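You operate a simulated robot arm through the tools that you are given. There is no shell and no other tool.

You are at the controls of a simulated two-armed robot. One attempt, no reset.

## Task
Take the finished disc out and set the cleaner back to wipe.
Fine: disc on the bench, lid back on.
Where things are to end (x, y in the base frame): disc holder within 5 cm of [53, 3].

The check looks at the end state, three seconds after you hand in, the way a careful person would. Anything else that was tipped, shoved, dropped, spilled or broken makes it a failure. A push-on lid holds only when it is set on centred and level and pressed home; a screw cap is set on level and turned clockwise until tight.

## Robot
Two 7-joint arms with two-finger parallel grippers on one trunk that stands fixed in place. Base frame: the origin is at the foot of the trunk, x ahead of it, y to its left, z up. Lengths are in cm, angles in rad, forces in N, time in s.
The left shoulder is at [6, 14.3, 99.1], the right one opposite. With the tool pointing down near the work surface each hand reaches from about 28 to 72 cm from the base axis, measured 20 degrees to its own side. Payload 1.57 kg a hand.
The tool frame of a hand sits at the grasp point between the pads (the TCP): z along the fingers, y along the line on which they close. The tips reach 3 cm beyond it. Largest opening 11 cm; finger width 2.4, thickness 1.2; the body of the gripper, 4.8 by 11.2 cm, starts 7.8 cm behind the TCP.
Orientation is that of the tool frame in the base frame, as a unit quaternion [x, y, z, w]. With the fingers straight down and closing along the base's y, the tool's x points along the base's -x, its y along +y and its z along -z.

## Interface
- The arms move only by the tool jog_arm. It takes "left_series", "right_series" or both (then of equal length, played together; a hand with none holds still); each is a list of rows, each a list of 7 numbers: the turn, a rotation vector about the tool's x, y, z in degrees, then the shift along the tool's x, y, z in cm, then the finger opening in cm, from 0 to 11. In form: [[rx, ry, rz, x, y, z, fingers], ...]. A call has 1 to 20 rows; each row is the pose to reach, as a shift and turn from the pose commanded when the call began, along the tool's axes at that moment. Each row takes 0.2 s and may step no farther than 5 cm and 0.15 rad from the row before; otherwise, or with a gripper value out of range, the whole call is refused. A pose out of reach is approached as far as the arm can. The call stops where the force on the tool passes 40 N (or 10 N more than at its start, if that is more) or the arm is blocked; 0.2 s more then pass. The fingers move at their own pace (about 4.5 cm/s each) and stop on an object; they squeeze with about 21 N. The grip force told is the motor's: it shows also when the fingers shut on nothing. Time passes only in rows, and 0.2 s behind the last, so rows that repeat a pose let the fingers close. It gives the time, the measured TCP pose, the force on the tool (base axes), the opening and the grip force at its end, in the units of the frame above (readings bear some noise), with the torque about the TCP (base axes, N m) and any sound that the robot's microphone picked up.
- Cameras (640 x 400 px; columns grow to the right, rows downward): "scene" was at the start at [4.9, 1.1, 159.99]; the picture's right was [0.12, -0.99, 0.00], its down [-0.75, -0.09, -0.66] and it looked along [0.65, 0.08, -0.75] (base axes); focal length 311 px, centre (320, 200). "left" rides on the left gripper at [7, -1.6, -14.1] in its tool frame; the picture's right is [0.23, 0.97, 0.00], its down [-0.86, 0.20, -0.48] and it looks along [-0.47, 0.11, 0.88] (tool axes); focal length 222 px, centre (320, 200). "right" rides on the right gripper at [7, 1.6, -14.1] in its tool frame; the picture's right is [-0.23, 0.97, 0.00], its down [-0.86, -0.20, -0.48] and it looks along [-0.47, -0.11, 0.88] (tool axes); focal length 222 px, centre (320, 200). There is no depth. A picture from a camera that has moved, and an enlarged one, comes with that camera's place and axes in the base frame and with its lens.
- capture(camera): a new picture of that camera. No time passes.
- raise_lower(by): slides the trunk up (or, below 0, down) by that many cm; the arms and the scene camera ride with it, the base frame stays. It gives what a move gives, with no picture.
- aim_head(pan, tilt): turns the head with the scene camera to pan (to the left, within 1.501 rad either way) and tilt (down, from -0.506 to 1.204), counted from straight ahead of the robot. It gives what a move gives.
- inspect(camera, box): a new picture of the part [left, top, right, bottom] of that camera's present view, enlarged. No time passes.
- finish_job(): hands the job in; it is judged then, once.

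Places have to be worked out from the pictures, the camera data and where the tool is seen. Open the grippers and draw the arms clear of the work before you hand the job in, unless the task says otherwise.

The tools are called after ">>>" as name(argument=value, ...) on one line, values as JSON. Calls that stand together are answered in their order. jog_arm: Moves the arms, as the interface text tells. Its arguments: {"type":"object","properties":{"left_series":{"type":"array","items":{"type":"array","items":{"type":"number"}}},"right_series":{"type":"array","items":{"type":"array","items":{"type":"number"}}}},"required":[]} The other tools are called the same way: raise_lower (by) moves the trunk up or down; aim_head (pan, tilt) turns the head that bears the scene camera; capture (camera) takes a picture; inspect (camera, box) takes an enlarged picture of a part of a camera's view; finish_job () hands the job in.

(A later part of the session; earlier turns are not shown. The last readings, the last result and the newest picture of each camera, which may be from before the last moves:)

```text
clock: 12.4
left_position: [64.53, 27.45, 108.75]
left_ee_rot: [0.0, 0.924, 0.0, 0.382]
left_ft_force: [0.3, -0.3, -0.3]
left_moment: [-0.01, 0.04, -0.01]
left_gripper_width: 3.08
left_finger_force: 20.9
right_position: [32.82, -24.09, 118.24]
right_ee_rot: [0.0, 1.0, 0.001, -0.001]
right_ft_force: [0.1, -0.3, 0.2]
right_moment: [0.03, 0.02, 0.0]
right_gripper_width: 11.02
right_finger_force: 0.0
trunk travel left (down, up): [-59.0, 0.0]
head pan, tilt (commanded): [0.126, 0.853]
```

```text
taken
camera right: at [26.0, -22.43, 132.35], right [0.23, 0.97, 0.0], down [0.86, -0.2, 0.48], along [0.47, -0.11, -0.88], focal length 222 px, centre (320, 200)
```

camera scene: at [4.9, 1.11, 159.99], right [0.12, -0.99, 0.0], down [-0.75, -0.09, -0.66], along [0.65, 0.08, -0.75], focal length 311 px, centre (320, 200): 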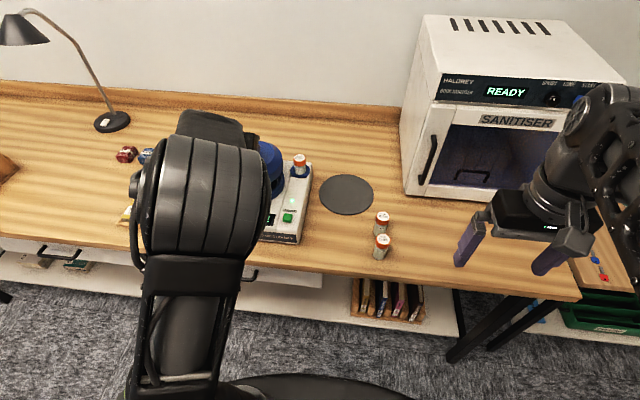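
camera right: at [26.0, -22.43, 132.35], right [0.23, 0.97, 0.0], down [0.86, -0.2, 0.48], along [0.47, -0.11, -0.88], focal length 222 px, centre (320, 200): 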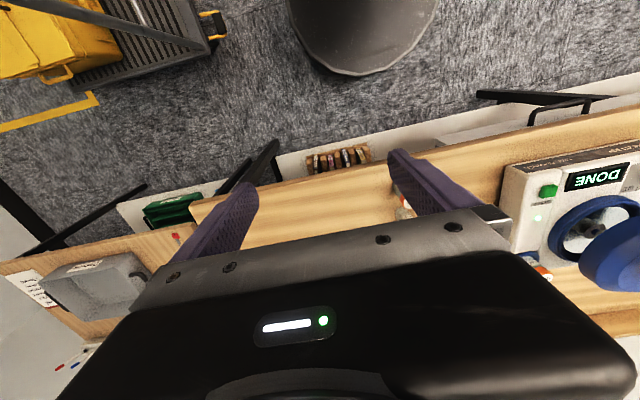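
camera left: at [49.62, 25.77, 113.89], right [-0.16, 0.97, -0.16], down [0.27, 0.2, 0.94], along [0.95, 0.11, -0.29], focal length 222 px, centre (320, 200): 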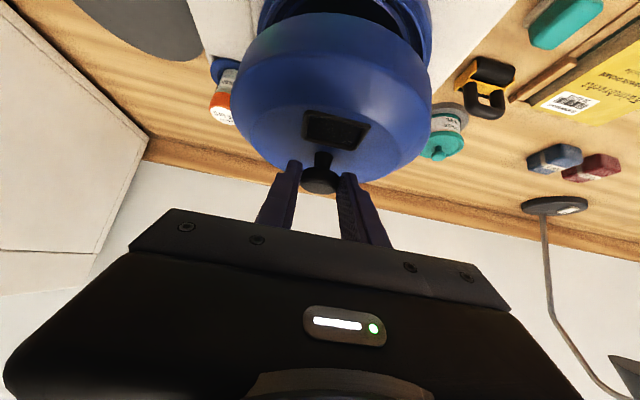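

The lid is clear of its seat. I look into the cleaner through the right wrist camera and check the lid's attitude.

>>> inspect(camera="right", box=[500, 130, 640, 300])

>>> inspect(camera="left", box=[200, 0, 460, 200])

```text
2.35 times, centred on (570, 215) of right
camera zoom: at [26.0, -22.43, 132.35], right [0.23, 0.97, 0.0], down [0.86, -0.2, 0.48], along [0.47, -0.11, -0.88], focal length 523 px, centre (-268, 165)
```

zoom: 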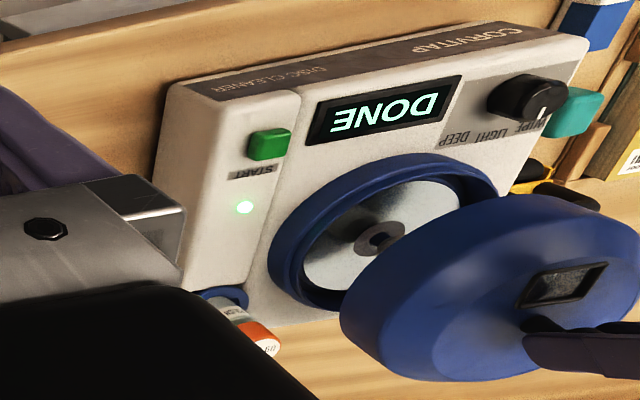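

```text
2.00 times, centred on (330, 100) of left
camera zoom: at [49.62, 25.77, 113.89], right [-0.16, 0.97, -0.16], down [0.27, 0.2, 0.94], along [0.95, 0.11, -0.29], focal length 444 px, centre (300, 400)
```

zoom: 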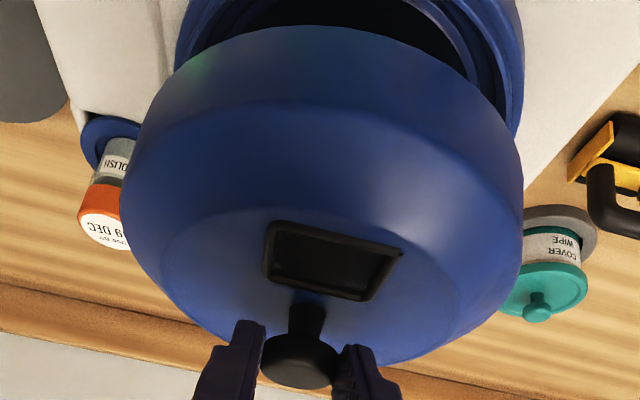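

Lid hangs level; the disc lies inside a blue ring. I lift 2 cm more, draw back 6 cm toward me to stay clear of the polish vial (73, 16), and start moving right.

>>> jog_arm(left_series=[[0, 0, 0, -0.7, 0, -0.7, 2], [0, 0, 0, -1.41, 0, -1.41, 2], [0, 0, 0, 0.0, 0, -2.82, 2], [0, 0, 0, 1.41, 0, -4.24, 2], [0, 0, 0, 2.83, 0, -5.65, 2], [0, 0, 0, 2.83, -3, -5.65, 2], [0, 0, 0, 2.83, -6, -5.65, 2], [0, 0, 0, 2.83, -9, -5.65, 2]])

>>> capture(camera="scene")

>>> capture(camera="left")

```text
clock: 14.2
left_position: [58.7, 18.3, 110.85]
left_ee_rot: [-0.001, 0.924, 0.001, 0.383]
left_ft_force: [0.9, -0.4, 0.0]
left_moment: [0.0, 0.02, 0.04]
left_gripper_width: 3.07
left_finger_force: 20.6
right_position: [32.9, -24.15, 118.15]
right_ee_rot: [0.0, 1.0, 0.001, 0.0]
right_ft_force: [0.0, -0.4, -0.6]
right_moment: [0.03, 0.0, 0.02]
right_gripper_width: 11.01
right_finger_force: 0.0
trunk travel left (down, up): [-59.0, 0.0]
head pan, tilt (commanded): [0.126, 0.853]
```

```text
taken
camera scene: at [4.91, 0.98, 159.99], right [0.12, -0.99, 0.0], down [-0.75, -0.09, -0.66], along [0.65, 0.08, -0.75], focal length 311 px, centre (320, 200)
```

scene: 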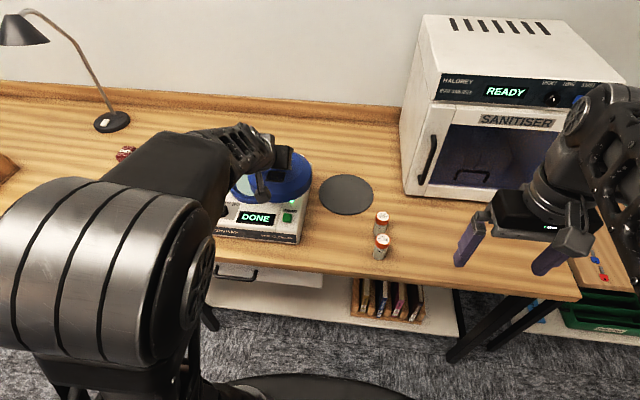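

```text
taken
camera left: at [43.82, 16.66, 115.98], right [-0.16, 0.97, -0.16], down [0.27, 0.2, 0.94], along [0.95, 0.11, -0.29], focal length 222 px, centre (320, 200)
```

left: 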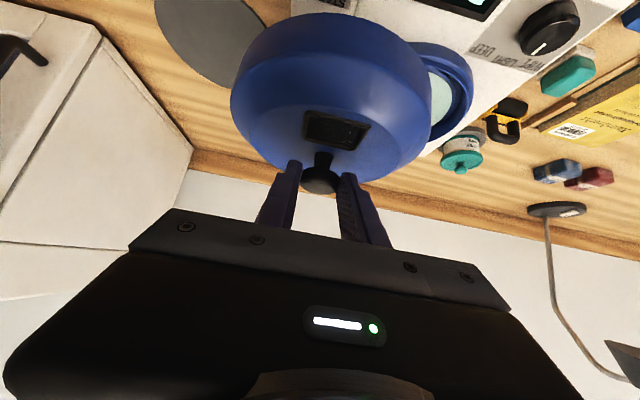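

Steady so far. I carry the lid on to y ≈ 2 at the same height, then forward toward the mat.

>>> jog_arm(left_series=[[0, 0, 0, 0, -4, 0, 2], [0, 0, 0, 0, -8, 0, 2], [0, 0, 0, 0, -12, 0, 2], [0, 0, 0, 0, -16.3, 0, 2], [0, 0, 0, -1.41, -16.3, 1.41, 2], [0, 0, 0, -2.12, -16.3, 3.54, 2], [0, 0, 0, -2.83, -16.3, 5.66, 2]])

>>> capture(camera="scene")

>>> capture(camera="left")

```text
clock: 15.8
left_position: [64.58, 2.05, 108.57]
left_ee_rot: [0.0, 0.924, 0.0, 0.383]
left_ft_force: [1.0, 0.4, -1.6]
left_moment: [-0.03, 0.04, 0.01]
left_gripper_width: 3.06
left_finger_force: 20.7
right_position: [33.01, -23.96, 118.24]
right_ee_rot: [0.0, 1.0, 0.001, -0.001]
right_ft_force: [0.2, 0.0, 0.1]
right_moment: [-0.02, -0.01, 0.01]
right_gripper_width: 11.0
right_finger_force: 0.0
trunk travel left (down, up): [-59.0, 0.0]
head pan, tilt (commanded): [0.126, 0.853]
```

```text
taken
camera scene: at [5.02, 1.13, 159.99], right [0.12, -0.99, 0.0], down [-0.75, -0.09, -0.66], along [0.65, 0.08, -0.75], focal length 311 px, centre (320, 200)
```

scene: 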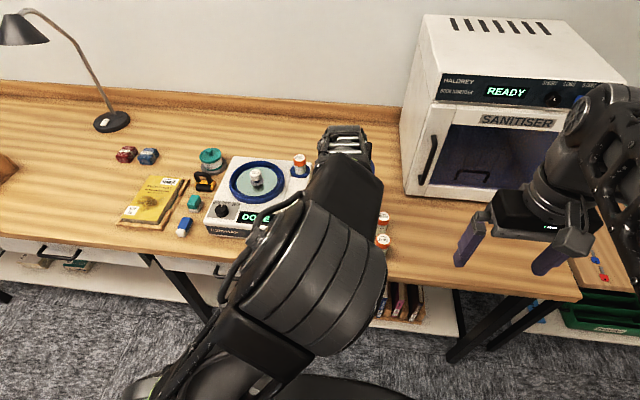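

```text
taken
camera left: at [49.77, 0.48, 113.75], right [-0.16, 0.97, -0.16], down [0.27, 0.2, 0.94], along [0.95, 0.11, -0.29], focal length 222 px, centre (320, 200)
```

left: 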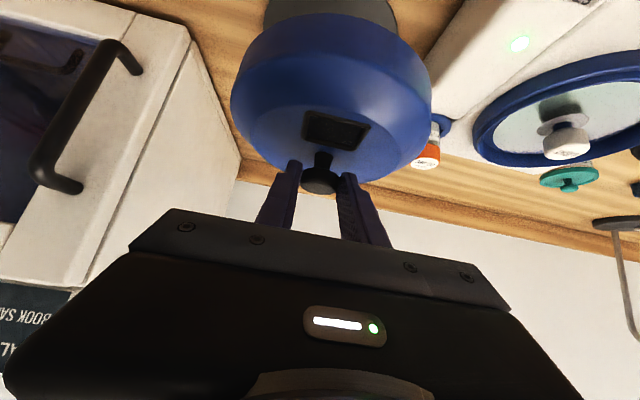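

The opened cleaner shows the disc on a holder with a small knob. I take enlarged looks at it now, and at the lid above the mat.

>>> inspect(camera="scene", box=[215, 145, 311, 215])

>>> inspect(camera="left", box=[460, 60, 620, 180])

>>> inspect(camera="left", box=[200, 0, 440, 150])

>>> inspect(camera="scene", box=[235, 160, 275, 195])

```text
5.71 times, centred on (263, 180) of scene
camera zoom: at [5.02, 1.13, 159.99], right [0.12, -0.99, 0.0], down [-0.75, -0.09, -0.66], along [0.65, 0.08, -0.75], focal length 1775 px, centre (646, 314)
```

zoom: 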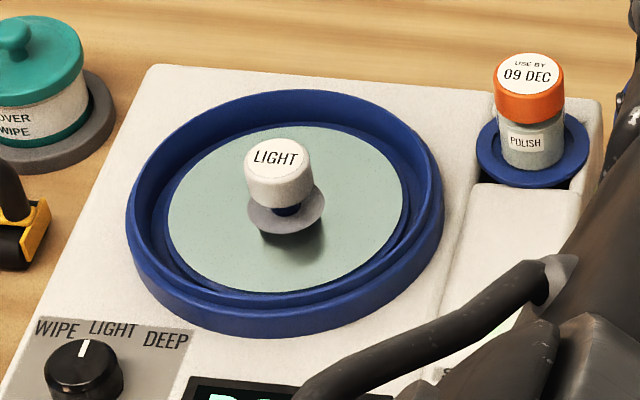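

```text
3.33 times, centred on (540, 120) of left
camera zoom: at [49.77, 0.48, 113.75], right [-0.16, 0.97, -0.16], down [0.27, 0.2, 0.94], along [0.95, 0.11, -0.29], focal length 740 px, centre (-413, 467)
```

zoom: 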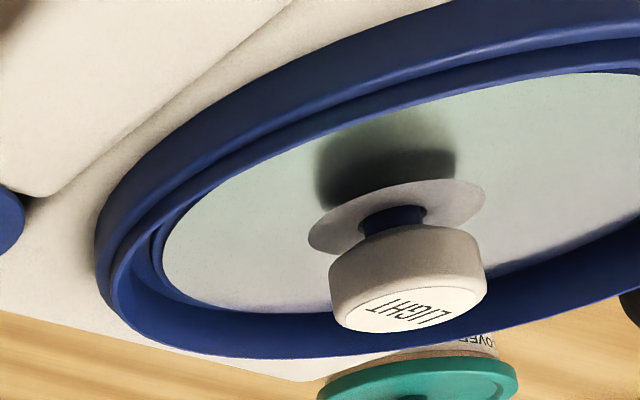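

```text
2.67 times, centred on (320, 75) of left
camera zoom: at [49.77, 0.48, 113.75], right [-0.16, 0.97, -0.16], down [0.27, 0.2, 0.94], along [0.95, 0.11, -0.29], focal length 592 px, centre (320, 533)
```

zoom: 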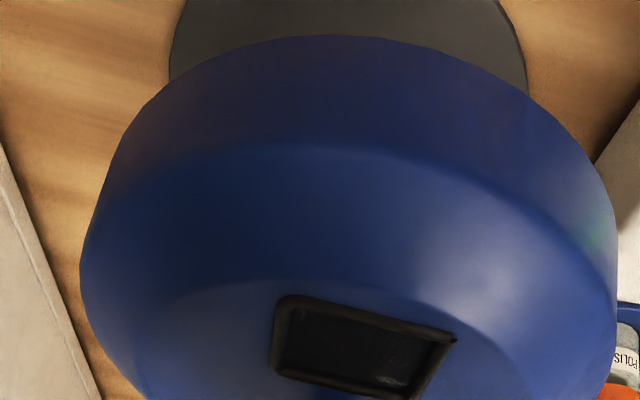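

```text
11.43 times, centred on (255, 178) of scene
camera zoom: at [5.02, 1.13, 159.99], right [0.12, -0.99, 0.0], down [-0.75, -0.09, -0.66], along [0.65, 0.08, -0.75], focal length 3549 px, centre (1063, 457)
```

zoom: 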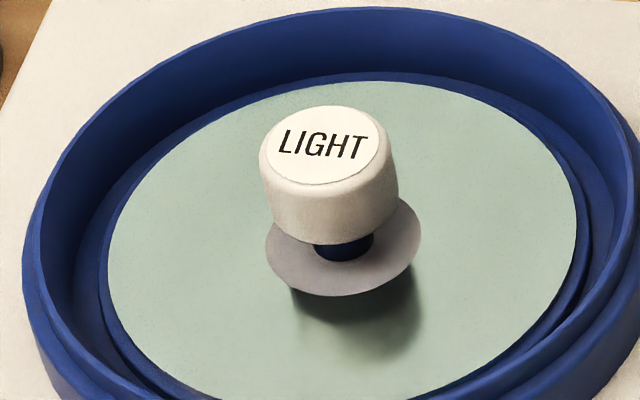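

The disc holder has a white 3 cm knob at its centre. First the lid: I move 2 cm forward over the mat and lower it 7 cm.

>>> jog_arm(left_series=[[0, 0, 0, 0.85, -0.2, 1.63, 2], [0, 0, 0, 1.7, -0.4, 3.25, 2], [0, 0, 0, 2.54, -0.6, 4.88, 2], [0, 0, 0, 3.39, -0.8, 6.5, 2]])

>>> capture(camera="left")

>>> capture(camera="scene")

>>> capture(camera="right")

```text
clock: 16.8
left_position: [66.66, 1.14, 101.51]
left_ee_rot: [0.0, 0.924, 0.0, 0.382]
left_ft_force: [0.2, 0.4, -2.4]
left_moment: [0.0, 0.0, -0.01]
left_gripper_width: 3.09
left_finger_force: 20.9
right_position: [32.96, -24.09, 118.33]
right_ee_rot: [0.0, 1.0, 0.001, -0.001]
right_ft_force: [-0.1, 0.6, 0.4]
right_moment: [0.02, 0.0, -0.01]
right_gripper_width: 11.03
right_finger_force: 0.1
trunk travel left (down, up): [-59.0, 0.0]
head pan, tilt (commanded): [0.126, 0.853]
```

```text
taken
camera left: at [51.94, -0.45, 106.71], right [-0.16, 0.97, -0.16], down [0.27, 0.2, 0.94], along [0.95, 0.11, -0.29], focal length 222 px, centre (320, 200)
```

left: 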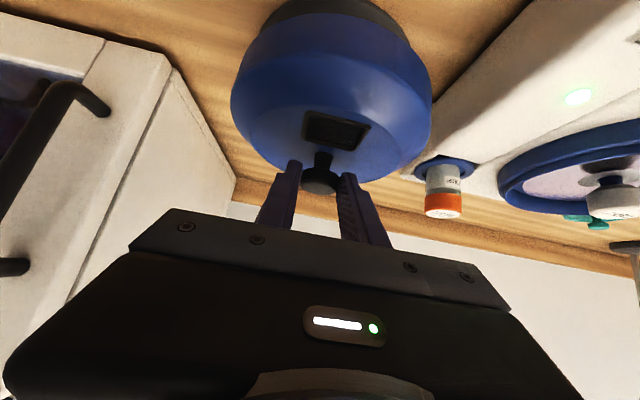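

```text
taken
camera scene: at [4.95, 1.08, 159.99], right [0.12, -0.99, 0.0], down [-0.75, -0.09, -0.66], along [0.65, 0.08, -0.75], focal length 311 px, centre (320, 200)
```

scene: 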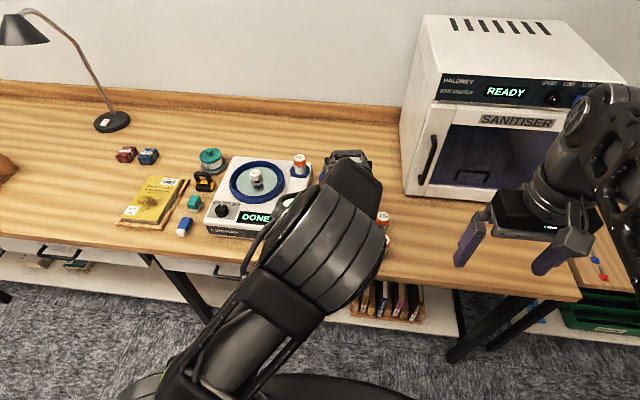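

```text
taken
camera right: at [26.05, -22.45, 132.34], right [0.23, 0.97, 0.0], down [0.86, -0.2, 0.48], along [0.47, -0.11, -0.88], focal length 222 px, centre (320, 200)
```

right: 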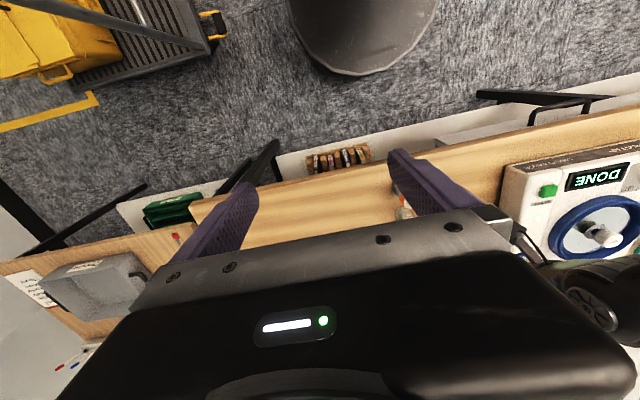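

Lid is over the mat with ~2–3 cm to go. I lower in 0.5 cm rows watching the force.

>>> jog_arm(left_series=[[0, 0, 0, 0.35, 0, 0.35, 2], [0, 0, 0, 0.71, 0, 0.71, 2], [0, 0, 0, 1.06, 0, 1.06, 2]])

>>> inspect(camera="left", box=[200, 0, 440, 150])

```text
clock: 17.6
left_position: [66.71, 1.32, 100.24]
left_ee_rot: [0.0, 0.924, 0.0, 0.383]
left_ft_force: [0.3, 0.8, -1.3]
left_moment: [0.02, 0.05, 0.01]
left_gripper_width: 3.09
left_finger_force: 21.1
right_position: [32.98, -24.06, 118.26]
right_ee_rot: [0.0, 1.0, 0.0, 0.0]
right_ft_force: [0.7, -0.3, 0.3]
right_moment: [0.03, 0.0, 0.02]
right_gripper_width: 11.01
right_finger_force: 0.0
trunk travel left (down, up): [-59.0, 0.0]
head pan, tilt (commanded): [0.126, 0.853]
```

```text
2.67 times, centred on (320, 75) of left
camera zoom: at [51.95, -0.43, 105.3], right [-0.16, 0.97, -0.16], down [0.27, 0.2, 0.94], along [0.95, 0.11, -0.29], focal length 592 px, centre (320, 533)
```

zoom: 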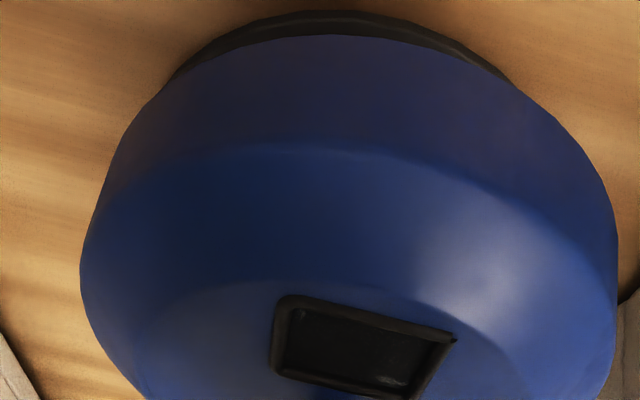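

Still no contact; only a thin strip of mat shows below the rim. I continue down in finer steps.

>>> jog_arm(left_series=[[0, 0, 0, 0.21, 0, 0.21, 2], [0, 0, 0, 0.42, 0, 0.42, 2], [0, 0, 0, 0.57, 0, 0.57, 2], [0, 0, 0, 0.71, 0, 0.71, 2]])

>>> inspect(camera="left", box=[200, 0, 440, 150])

```text
clock: 18.6
left_position: [66.75, 1.15, 99.2]
left_ee_rot: [0.0, 0.924, 0.0, 0.382]
left_ft_force: [0.8, -1.1, -1.2]
left_moment: [-0.01, 0.06, -0.02]
left_gripper_width: 3.06
left_finger_force: 20.9
right_position: [32.88, -24.03, 118.24]
right_ee_rot: [0.0, 1.0, 0.001, 0.001]
right_ft_force: [0.2, -0.4, -0.3]
right_moment: [-0.01, -0.04, 0.0]
right_gripper_width: 11.0
right_finger_force: 0.0
trunk travel left (down, up): [-59.0, 0.0]
head pan, tilt (commanded): [0.126, 0.853]
```

```text
2.67 times, centred on (320, 75) of left
camera zoom: at [51.88, -0.45, 104.39], right [-0.16, 0.97, -0.16], down [0.27, 0.2, 0.94], along [0.95, 0.11, -0.29], focal length 592 px, centre (320, 533)
```

zoom: 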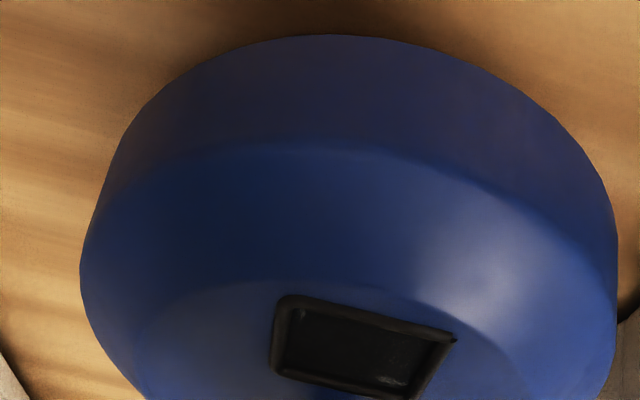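

No contact yet. I keep lowering with small steps.

>>> jog_arm(left_series=[[0, 0, 0, 0.14, 0, 0.14, 2], [0, 0, 0, 0.28, 0, 0.28, 2], [0, 0, 0, 0.42, 0, 0.42, 2]])

```text
clock: 19.4
left_position: [66.74, 1.25, 98.73]
left_ee_rot: [0.0, 0.924, 0.001, 0.383]
left_ft_force: [0.0, 0.6, -0.4]
left_moment: [0.0, 0.03, 0.0]
left_gripper_width: 3.09
left_finger_force: 20.9
right_position: [32.94, -24.13, 118.17]
right_ee_rot: [0.0, 1.0, 0.001, -0.001]
right_ft_force: [-0.2, 0.7, 0.7]
right_moment: [-0.04, -0.01, -0.04]
right_gripper_width: 11.0
right_finger_force: 0.1
trunk travel left (down, up): [-59.0, 0.0]
head pan, tilt (commanded): [0.126, 0.853]
```

>>> jog_arm(left_series=[[0, 0, 0, 0.14, 0, 0.14, 2], [0, 0, 0, 0.28, 0, 0.28, 2], [0, 0, 0, 0.42, 0, 0.42, 2]])

>>> inspect(camera="left", box=[200, 0, 440, 150])

```text
clock: 20.2
left_position: [66.8, 1.36, 98.11]
left_ee_rot: [0.0, 0.924, 0.001, 0.382]
left_ft_force: [-0.2, -0.4, -0.3]
left_moment: [0.01, 0.03, 0.02]
left_gripper_width: 3.06
left_finger_force: 20.6
right_position: [32.98, -24.12, 118.22]
right_ee_rot: [0.0, 1.0, 0.001, 0.0]
right_ft_force: [-0.8, -0.6, 1.1]
right_moment: [-0.04, 0.02, -0.02]
right_gripper_width: 11.0
right_finger_force: 0.0
trunk travel left (down, up): [-59.0, 0.0]
head pan, tilt (commanded): [0.126, 0.853]
```

```text
2.67 times, centred on (320, 75) of left
camera zoom: at [51.93, -0.35, 103.2], right [-0.16, 0.97, -0.16], down [0.27, 0.2, 0.94], along [0.95, 0.11, -0.29], focal length 592 px, centre (320, 533)
```

zoom: 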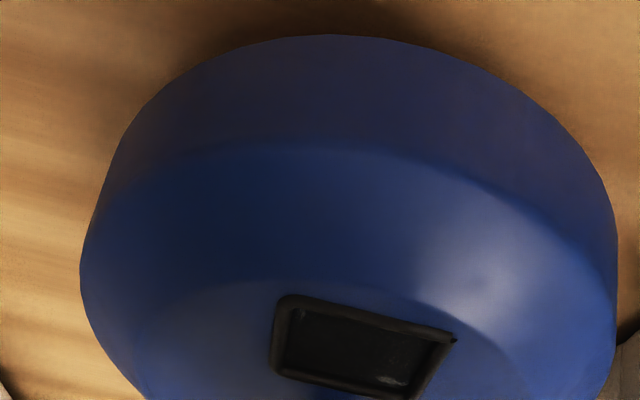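

>>> jog_arm(left_series=[[0, 0, 0, 0.14, 0, 0.14, 2], [0, 0, 0, 0.28, 0, 0.28, 2], [0, 0, 0, 0.35, 0, 0.35, 2]])

```text
clock: 21.0
left_position: [66.74, 1.36, 97.65]
left_ee_rot: [-0.001, 0.924, 0.001, 0.383]
left_ft_force: [-0.4, 0.6, -0.8]
left_moment: [0.03, 0.02, -0.02]
left_gripper_width: 3.07
left_finger_force: 21.1
right_position: [32.89, -24.13, 118.22]
right_ee_rot: [0.0, 1.0, 0.001, 0.0]
right_ft_force: [-0.5, -0.3, -0.5]
right_moment: [-0.01, -0.02, 0.01]
right_gripper_width: 10.99
right_finger_force: 0.1
trunk travel left (down, up): [-59.0, 0.0]
head pan, tilt (commanded): [0.126, 0.853]
```

Still free (force near zero). I go on in 0.4–0.5 cm steps.

>>> jog_arm(left_series=[[0, 0, 0, 0.1, 0, 0.1, 2], [0, 0, 0, 0.2, 0, 0.2, 2], [0, 0, 0, 0.3, 0, 0.3, 2]])

>>> inspect(camera="left", box=[200, 0, 440, 150])

```text
clock: 21.8
left_position: [66.75, 1.33, 97.15]
left_ee_rot: [0.0, 0.924, 0.0, 0.383]
left_ft_force: [1.1, -0.4, -0.4]
left_moment: [0.0, 0.04, 0.03]
left_gripper_width: 3.11
left_finger_force: 20.9
right_position: [32.96, -23.98, 118.35]
right_ee_rot: [0.0, 1.0, 0.001, 0.0]
right_ft_force: [1.1, -0.9, 0.5]
right_moment: [0.03, -0.02, 0.03]
right_gripper_width: 10.99
right_finger_force: 0.1
trunk travel left (down, up): [-59.0, 0.0]
head pan, tilt (commanded): [0.126, 0.853]
```

```text
2.67 times, centred on (320, 75) of left
camera zoom: at [51.93, -0.39, 102.26], right [-0.16, 0.97, -0.16], down [0.27, 0.2, 0.94], along [0.95, 0.11, -0.29], focal length 592 px, centre (320, 533)
```

zoom: 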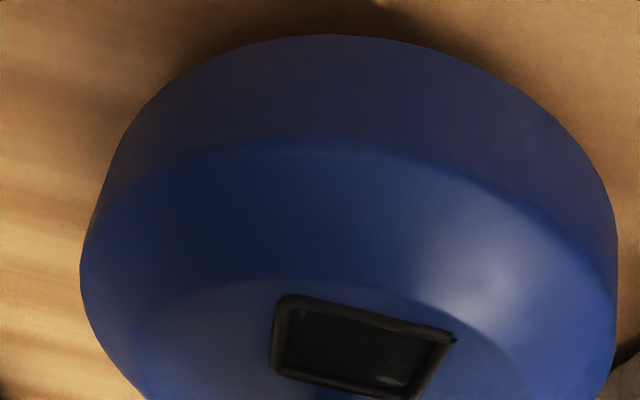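

By the picture the rim is near z ≈ 89, so contact must be close. I continue in finer steps.

>>> jog_arm(left_series=[[0, 0, 0, 0.1, 0, 0.1, 2], [0, 0, 0, 0.2, 0, 0.2, 2], [0, 0, 0, 0.3, 0, 0.3, 2]])

```text
clock: 22.6
left_position: [66.71, 1.28, 96.83]
left_ee_rot: [0.001, 0.923, -0.001, 0.384]
left_ft_force: [0.4, 0.0, -1.1]
left_moment: [-0.02, 0.03, 0.0]
left_gripper_width: 3.07
left_finger_force: 21.3
right_position: [32.89, -24.12, 118.08]
right_ee_rot: [0.0, 1.0, 0.001, 0.0]
right_ft_force: [1.1, 0.5, 0.2]
right_moment: [0.0, 0.01, -0.02]
right_gripper_width: 11.03
right_finger_force: 0.1
trunk travel left (down, up): [-59.0, 0.0]
head pan, tilt (commanded): [0.126, 0.853]
```

>>> jog_arm(left_series=[[0, 0, 0, 0.1, 0, 0.1, 2], [0, 0, 0, 0.2, 0, 0.2, 2], [0, 0, 0, 0.3, 0, 0.3, 2]])

>>> capture(camera="left")

```text
clock: 23.4
left_position: [66.83, 1.26, 96.38]
left_ee_rot: [0.0, 0.924, 0.0, 0.383]
left_ft_force: [-0.3, -0.3, -1.7]
left_moment: [0.0, 0.01, -0.03]
left_gripper_width: 3.07
left_finger_force: 20.8
right_position: [32.99, -24.1, 118.16]
right_ee_rot: [0.0, 1.0, 0.001, 0.0]
right_ft_force: [-0.1, 0.2, 0.5]
right_moment: [0.02, 0.01, -0.01]
right_gripper_width: 11.0
right_finger_force: 0.1
trunk travel left (down, up): [-59.0, 0.0]
head pan, tilt (commanded): [0.126, 0.853]
```

```text
taken
camera left: at [51.96, -0.38, 101.43], right [-0.16, 0.97, -0.16], down [0.27, 0.2, 0.94], along [0.95, 0.11, -0.29], focal length 222 px, centre (320, 200)
```

left: 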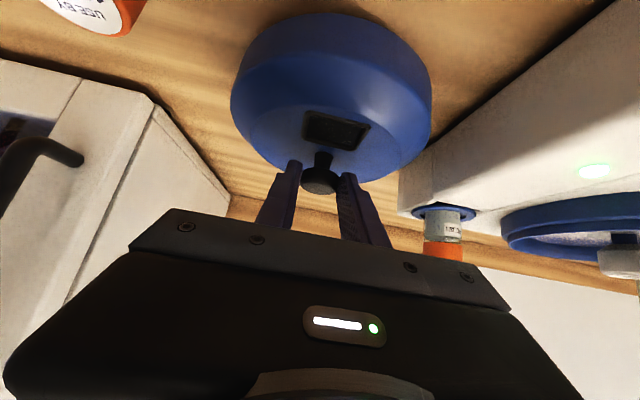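

>>> jog_arm(left_series=[[0, 0, 0, 0.1, 0, 0.1, 2], [0, 0, 0, 0.2, 0, 0.2, 2], [0, 0, 0, 0.3, 0, 0.3, 2]])

>>> inspect(camera="scene", box=[280, 130, 440, 270])

```text
clock: 24.2
left_position: [66.73, 1.35, 95.9]
left_ee_rot: [0.001, 0.924, -0.001, 0.382]
left_ft_force: [-0.7, 1.1, -0.6]
left_moment: [0.01, 0.0, 0.02]
left_gripper_width: 3.09
left_finger_force: 20.9
right_position: [33.0, -24.09, 118.24]
right_ee_rot: [0.001, 1.0, 0.001, 0.0]
right_ft_force: [0.2, 0.0, -0.4]
right_moment: [-0.03, 0.0, 0.03]
right_gripper_width: 10.99
right_finger_force: 0.1
trunk travel left (down, up): [-59.0, 0.0]
head pan, tilt (commanded): [0.126, 0.853]
```

```text
2.86 times, centred on (360, 200) of scene
camera zoom: at [4.92, 1.09, 159.99], right [0.12, -0.99, 0.0], down [-0.75, -0.09, -0.66], along [0.65, 0.08, -0.75], focal length 887 px, centre (206, 200)
```

zoom: 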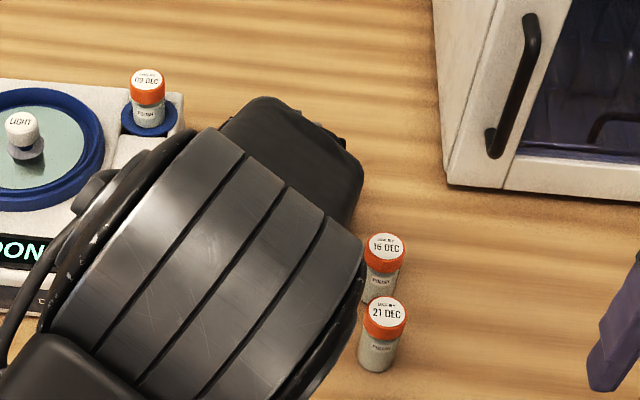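

>>> jog_arm(left_series=[[0, 0, 0, 0.1, 0, 0.1, 2], [0, 0, 0, 0.2, 0, 0.2, 2], [0, 0, 0, 0.3, 0, 0.3, 2]])

```text
clock: 25.0
left_position: [66.73, 1.24, 95.48]
left_ee_rot: [0.0, 0.924, 0.0, 0.382]
left_ft_force: [-0.7, 0.1, -0.6]
left_moment: [0.0, 0.01, 0.01]
left_gripper_width: 3.1
left_finger_force: 20.8
right_position: [32.87, -24.04, 118.15]
right_ee_rot: [0.0, 1.0, 0.001, 0.0]
right_ft_force: [0.2, 0.3, -0.2]
right_moment: [-0.02, 0.02, -0.03]
right_gripper_width: 11.01
right_finger_force: 0.1
trunk travel left (down, up): [-59.0, 0.0]
head pan, tilt (commanded): [0.126, 0.853]
```

>>> jog_arm(left_series=[[0, 0, 0, 0.1, 0, 0.1, 2], [0, 0, 0, 0.2, 0, 0.2, 2], [0, 0, 0, 0.3, 0, 0.3, 2]])

>>> inspect(camera="left", box=[200, 0, 440, 150])

```text
clock: 25.8
left_position: [66.76, 1.17, 95.14]
left_ee_rot: [0.0, 0.924, 0.0, 0.383]
left_ft_force: [-0.4, 0.3, -0.1]
left_moment: [0.02, 0.01, -0.02]
left_gripper_width: 3.05
left_finger_force: 20.9
right_position: [32.83, -24.11, 118.16]
right_ee_rot: [0.0, 1.0, 0.0, 0.0]
right_ft_force: [0.1, -0.6, 0.6]
right_moment: [-0.03, 0.04, -0.04]
right_gripper_width: 11.02
right_finger_force: 0.1
trunk travel left (down, up): [-59.0, 0.0]
head pan, tilt (commanded): [0.126, 0.853]
```

```text
2.67 times, centred on (320, 75) of left
camera zoom: at [51.92, -0.41, 100.2], right [-0.16, 0.97, -0.16], down [0.27, 0.2, 0.94], along [0.95, 0.11, -0.29], focal length 592 px, centre (320, 533)
```

zoom: 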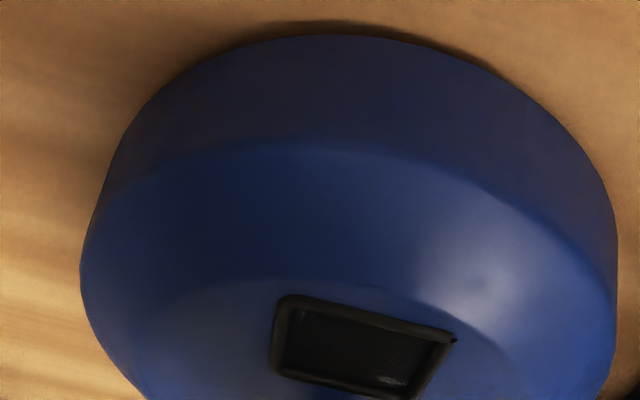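

The rim's shadow is closing in; about half a centimetre left. I go on finely.

>>> jog_arm(left_series=[[0, 0, 0, 0.08, 0, 0.08, 2], [0, 0, 0, 0.16, 0, 0.16, 2], [0, 0, 0, 0.22, 0, 0.22, 2]])

>>> inspect(camera="left", box=[200, 0, 440, 150])

```text
clock: 26.6
left_position: [66.84, 1.25, 94.84]
left_ee_rot: [0.0, 0.924, 0.0, 0.384]
left_ft_force: [-0.7, 1.7, 3.7]
left_moment: [0.06, 0.0, -0.03]
left_gripper_width: 3.1
left_finger_force: 20.8
right_position: [32.83, -24.09, 118.2]
right_ee_rot: [-0.001, 1.0, 0.001, 0.0]
right_ft_force: [1.0, 0.5, 0.2]
right_moment: [0.0, 0.01, 0.0]
right_gripper_width: 11.02
right_finger_force: 0.2
trunk travel left (down, up): [-59.0, 0.0]
head pan, tilt (commanded): [0.126, 0.853]
```

```text
2.67 times, centred on (320, 75) of left
camera zoom: at [51.9, -0.38, 99.98], right [-0.16, 0.97, -0.16], down [0.26, 0.2, 0.94], along [0.95, 0.11, -0.29], focal length 592 px, centre (320, 533)
```

zoom: 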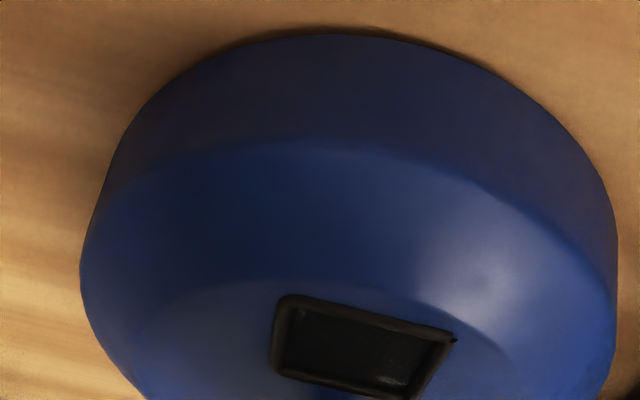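

Contact: 3.7 N up, lid resting on the mat (bench thus near z 87). I open the fingers and back off along the finger direction.

>>> jog_arm(left_series=[[0, 0, 0, 0, 0, 0, 4], [0, 0, 0, 0, 0, 0, 6], [0, 0, 0, 0, 0, 0, 6], [0, 0, 0, 0, 0, -2, 7], [0, 0, 0, 0, 0, -5, 7], [0, 0, 0, 0, 0, -8, 7]])

>>> capture(camera="left")

>>> capture(camera="scene")

```text
clock: 28.0
left_position: [61.07, 1.24, 100.51]
left_ee_rot: [0.0, 0.924, 0.0, 0.383]
left_ft_force: [0.7, 1.3, -0.1]
left_moment: [-0.02, 0.02, 0.01]
left_gripper_width: 6.97
left_finger_force: 0.1
right_position: [32.94, -24.15, 118.15]
right_ee_rot: [-0.001, 1.0, 0.001, 0.0]
right_ft_force: [0.2, -0.1, -0.2]
right_moment: [0.0, 0.01, -0.01]
right_gripper_width: 11.02
right_finger_force: 0.0
trunk travel left (down, up): [-59.0, 0.0]
head pan, tilt (commanded): [0.126, 0.853]
```

```text
taken
camera left: at [46.25, -0.4, 105.59], right [-0.16, 0.97, -0.16], down [0.27, 0.2, 0.94], along [0.95, 0.11, -0.29], focal length 222 px, centre (320, 200)
```

left: 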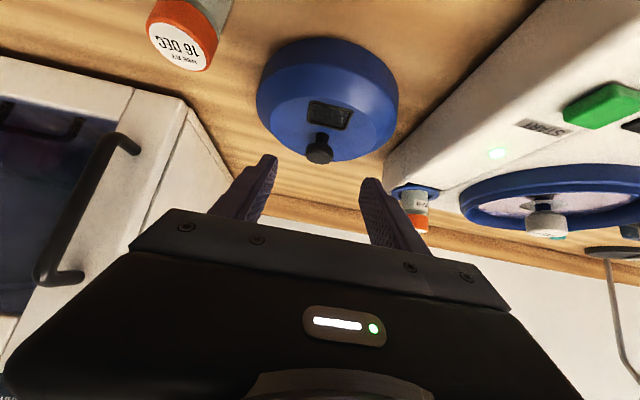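

```text
taken
camera scene: at [4.8, 1.09, 159.99], right [0.12, -0.99, 0.0], down [-0.75, -0.09, -0.66], along [0.65, 0.08, -0.75], focal length 311 px, centre (320, 200)
```

scene: 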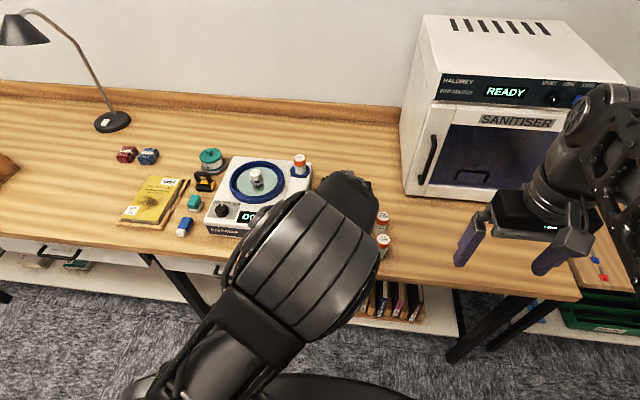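

The lid stands level on the mat. Now I rise, move left over the cleaner, and stop 8 cm before the holder's white knob (≈ (66.4, 27.2, 97.2)) along the same 45° direction.

>>> jog_arm(left_series=[[0, 0, 0, -0.7, 0, -2.83, 7], [0, 0, 0, -1.41, 0, -5.66, 8], [0, 0, 0, -1.41, 4.5, -5.66, 8], [0, 0, 0, -1.41, 9, -5.66, 8], [0, 0, 0, -1.41, 13.5, -5.66, 8], [0, 0, 0, -1.41, 18, -5.66, 8], [0, 0, 0, -1.41, 22, -5.66, 8], [0, 0, 0, -1.41, 26, -5.66, 8], [0, 0, 0, -1.37, 26, -3.7, 8], [0, 0, 0, -1.37, 26, -1.9, 8]])

>>> capture(camera="left")

>>> inspect(camera="left", box=[240, 80, 400, 200])

>>> capture(camera="scene")

```text
clock: 30.2
left_position: [58.96, 26.82, 102.42]
left_ee_rot: [-0.004, 0.935, -0.005, 0.355]
left_ft_force: [0.2, -0.5, -0.2]
left_moment: [-0.02, -0.01, 0.01]
left_gripper_width: 8.02
left_finger_force: 0.1
left hand out of reach, approached as far as the arm can: row 8, 9, 10
right_position: [32.97, -24.24, 118.17]
right_ee_rot: [0.0, 1.0, 0.001, -0.001]
right_ft_force: [0.2, -0.3, -0.8]
right_moment: [-0.01, -0.01, 0.0]
right_gripper_width: 11.02
right_finger_force: 0.1
trunk travel left (down, up): [-59.0, 0.0]
head pan, tilt (commanded): [0.126, 0.853]
```

```text
taken
camera left: at [44.53, 25.14, 108.34], right [-0.17, 0.97, -0.16], down [0.32, 0.21, 0.92], along [0.93, 0.11, -0.35], focal length 222 px, centre (320, 200)
```

left: 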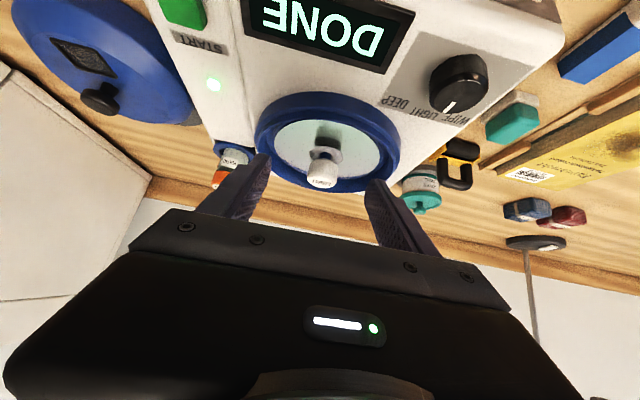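

```text
3.33 times, centred on (320, 140) of left
camera zoom: at [44.53, 25.14, 108.34], right [-0.17, 0.97, -0.16], down [0.32, 0.21, 0.92], along [0.93, 0.11, -0.35], focal length 740 px, centre (320, 400)
```

zoom: 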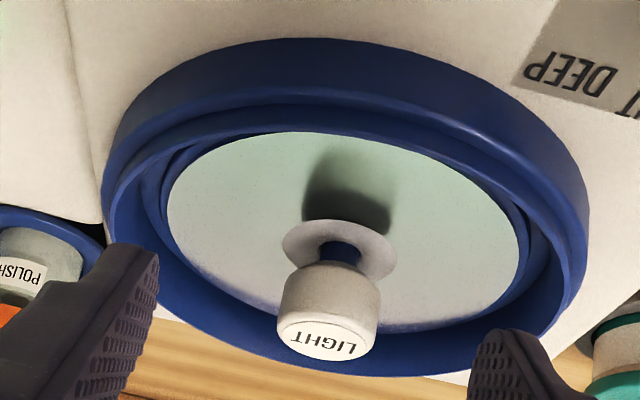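

```text
taken
camera scene: at [5.0, 1.03, 159.99], right [0.13, -0.99, 0.0], down [-0.75, -0.09, -0.66], along [0.65, 0.08, -0.75], focal length 311 px, centre (320, 200)
```

scene: 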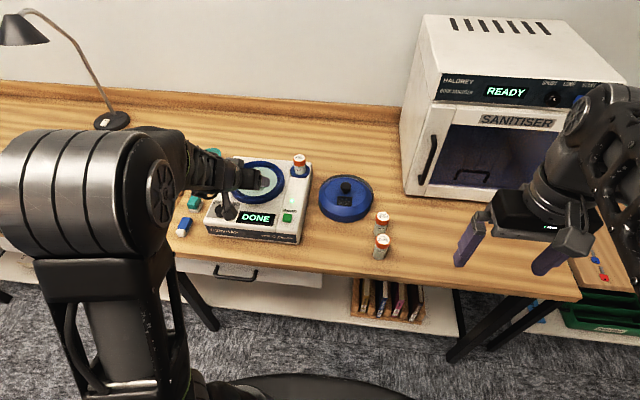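

The arm hit a limit in this branch (tilt fell to 41.6°). At this lower height a gentler 30° tilt should be reachable, so I turn to 30° and move to 6 cm before the knob.

>>> jog_arm(left_series=[[0, 0, 0, 0, 0, -1.5, 8], [-0.2, 5.8, 0.3, -1, 0.2, -1.0, 8], [-0.44, 11.56, 0.6, -2, 0.4, 0.5, 8], [-0.44, 11.56, 0.6, -3.25, 0.4, 2.0, 8]])

>>> capture(camera="left")

>>> capture(camera="scene")

```text
clock: 31.2
left_position: [64.53, 27.43, 103.62]
left_ee_rot: [0.004, 0.958, 0.006, 0.286]
left_ft_force: [0.9, 0.5, 0.0]
left_moment: [0.02, 0.04, 0.01]
left_gripper_width: 8.0
left_finger_force: 0.1
right_position: [32.99, -24.17, 118.11]
right_ee_rot: [0.0, 1.0, 0.002, -0.001]
right_ft_force: [-0.4, 0.2, -0.1]
right_moment: [0.04, 0.05, -0.01]
right_gripper_width: 10.99
right_finger_force: 0.1
trunk travel left (down, up): [-59.0, 0.0]
head pan, tilt (commanded): [0.126, 0.853]
```

```text
taken
camera left: at [51.03, 25.74, 111.61], right [-0.19, 0.98, -0.11], down [0.45, 0.19, 0.87], along [0.87, 0.11, -0.48], focal length 222 px, centre (320, 200)
```

left: 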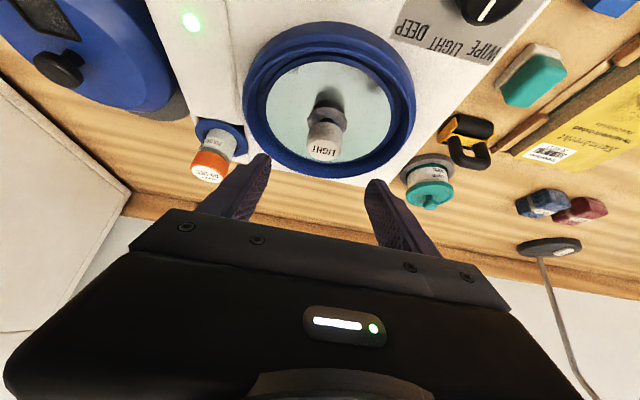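

```text
taken
camera scene: at [5.04, 0.9, 159.99], right [0.13, -0.99, 0.0], down [-0.75, -0.09, -0.66], along [0.65, 0.08, -0.75], focal length 311 px, centre (320, 200)
```

scene: 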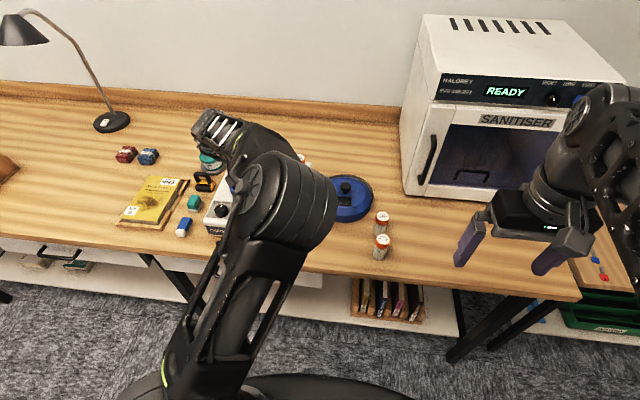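

Reached with ~33° tilt. I hold for two rows to let it settle and read the exact pose, with a close view of the knob.

>>> jog_arm(left_series=[[0, 0, 0, 0, 0, 0, 8], [0, 0, 0, 0, 0, 0, 8]])

>>> inspect(camera="left", box=[240, 100, 400, 200])

```text
clock: 31.8
left_position: [64.37, 27.7, 103.71]
left_ee_rot: [0.004, 0.958, 0.006, 0.287]
left_ft_force: [-0.6, 0.6, -0.3]
left_moment: [-0.03, -0.04, 0.0]
left_gripper_width: 7.99
left_finger_force: 0.1
right_position: [32.81, -24.01, 118.12]
right_ee_rot: [-0.001, 1.0, 0.001, 0.0]
right_ft_force: [0.0, 0.2, 0.5]
right_moment: [-0.02, 0.02, -0.02]
right_gripper_width: 11.01
right_finger_force: 0.0
trunk travel left (down, up): [-59.0, 0.0]
head pan, tilt (commanded): [0.126, 0.853]
```

```text
4.00 times, centred on (320, 150) of left
camera zoom: at [50.91, 25.89, 111.61], right [-0.19, 0.98, -0.11], down [0.45, 0.19, 0.87], along [0.87, 0.11, -0.47], focal length 888 px, centre (320, 400)
```

zoom: 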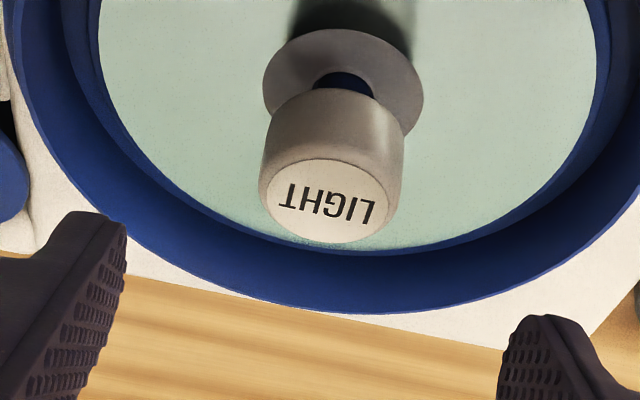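

Knob spans z ≈ 95.7–98.2 with a washer at 94.4 below; it's centred in y. I shift to line up and advance, stopping with the tips above the washer.

>>> jog_arm(left_series=[[0.2, 0, -0.2, 1.0, 0, 0.8, 8], [0.5, 0, -0.6, 2.0, 0, 2.0, 8], [0.5, 0, -0.6, 2.05, 0, 3.0, 7], [0.5, 0, -0.6, 2.05, 0, 3.8, 6.5]])

>>> inspect(camera="left", box=[240, 100, 400, 200])

```text
clock: 32.8
left_position: [63.53, 27.01, 100.21]
left_ee_rot: [0.0, 0.958, 0.001, 0.288]
left_ft_force: [0.2, 0.3, 0.0]
left_moment: [-0.02, 0.0, 0.03]
left_gripper_width: 6.5
left_finger_force: 0.1
left hand out of reach, approached as far as the arm can: row 2, 3, 4
right_position: [32.84, -24.12, 118.27]
right_ee_rot: [0.0, 1.0, 0.001, 0.0]
right_ft_force: [0.1, -0.4, -0.2]
right_moment: [0.03, 0.0, -0.01]
right_gripper_width: 10.99
right_finger_force: 0.1
trunk travel left (down, up): [-59.0, 0.0]
head pan, tilt (commanded): [0.126, 0.853]
```

```text
4.00 times, centred on (320, 150) of left
camera zoom: at [49.98, 25.24, 108.12], right [-0.19, 0.97, -0.13], down [0.45, 0.2, 0.87], along [0.87, 0.11, -0.48], focal length 888 px, centre (320, 400)
```

zoom: 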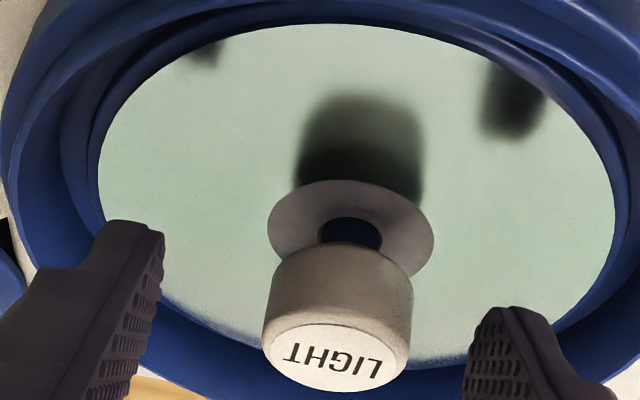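

Reach ends ~1.5 cm short at this tilt. I turn back to 45° in place (fingers already straddle the knob with clearance), then advance.

>>> jog_arm(left_series=[[0, -6, 0, 0, 0.1, 0, 6.5], [0, -11.5, 0, 0, 0.2, 0, 6.5], [0, -11.5, 0, -0.05, 0.3, 1.0, 6.5], [0, -11.5, 0, -0.1, 0.3, 1.9, 6.5]])

>>> inspect(camera="left", box=[240, 100, 400, 200])

>>> capture(camera="scene")

```text
clock: 33.8
left_position: [64.71, 27.26, 98.69]
left_ee_rot: [-0.001, 0.924, 0.0, 0.382]
left_ft_force: [0.8, -1.2, 0.1]
left_moment: [0.07, 0.0, 0.05]
left_gripper_width: 6.51
left_finger_force: 0.1
right_position: [32.87, -24.14, 118.18]
right_ee_rot: [-0.001, 1.0, 0.002, -0.001]
right_ft_force: [-0.3, -0.7, 0.4]
right_moment: [-0.01, 0.0, 0.03]
right_gripper_width: 11.0
right_finger_force: 0.0
trunk travel left (down, up): [-59.0, 0.0]
head pan, tilt (commanded): [0.126, 0.853]
```

```text
4.00 times, centred on (320, 150) of left
camera zoom: at [49.86, 25.52, 103.79], right [-0.16, 0.97, -0.16], down [0.27, 0.2, 0.94], along [0.95, 0.11, -0.29], focal length 888 px, centre (320, 400)
```

zoom: 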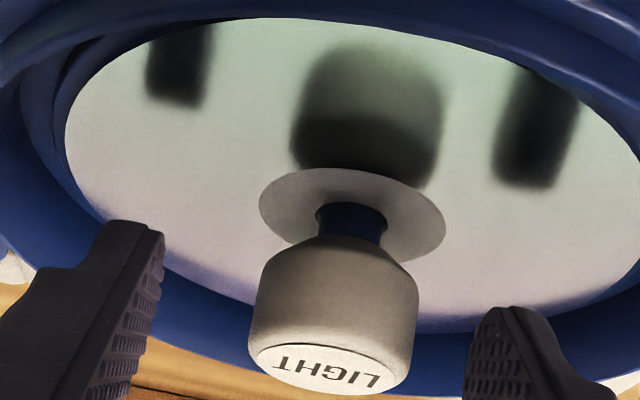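

```text
taken
camera scene: at [4.97, 1.0, 160.0], right [0.12, -0.99, 0.0], down [-0.75, -0.09, -0.66], along [0.65, 0.08, -0.75], focal length 311 px, centre (320, 200)
```

scene: 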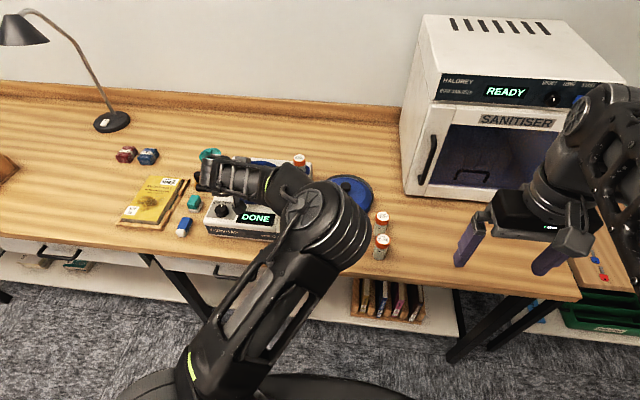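

Reached at 45°: the knob lies between the pads, centre ≈ (66.4, 27.3, 96.8). I advance 0.4 cm more and close.

>>> jog_arm(left_series=[[0, 0, 0, 0.1, 0.05, 0.4, 6.5], [0, 0, 0, 0.1, 0.05, 0.4, 4], [0, 0, 0, 0.1, 0.05, 0.4, 2.5], [0, 0, 0, 0.1, 0.05, 0.4, 2.5], [0, 0, 0, 0.1, 0.05, 0.4, 2.5]])

>>> inspect(camera="left", box=[240, 100, 400, 200])

```text
clock: 35.0
left_position: [64.68, 27.28, 98.41]
left_ee_rot: [-0.001, 0.924, 0.0, 0.383]
left_ft_force: [0.5, 0.0, 0.5]
left_moment: [0.0, -0.02, 0.02]
left_gripper_width: 3.19
left_finger_force: 20.9
right_position: [32.88, -24.09, 118.17]
right_ee_rot: [0.001, 1.0, 0.002, 0.0]
right_ft_force: [0.8, 0.0, 0.1]
right_moment: [0.01, 0.03, 0.01]
right_gripper_width: 11.0
right_finger_force: 0.1
trunk travel left (down, up): [-59.0, 0.0]
head pan, tilt (commanded): [0.126, 0.853]
```

```text
4.00 times, centred on (320, 150) of left
camera zoom: at [49.88, 25.46, 103.54], right [-0.16, 0.97, -0.16], down [0.27, 0.2, 0.94], along [0.95, 0.11, -0.29], focal length 888 px, centre (320, 400)
```

zoom: 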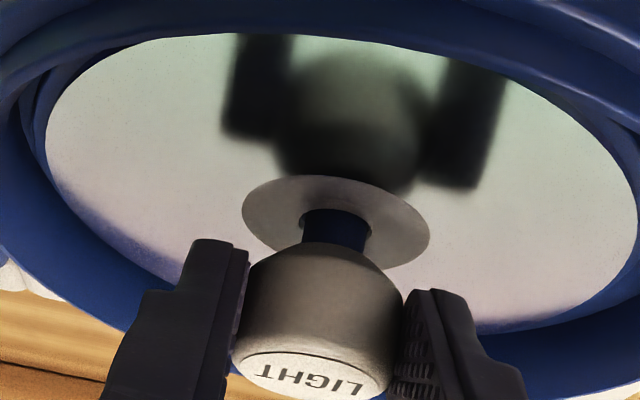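

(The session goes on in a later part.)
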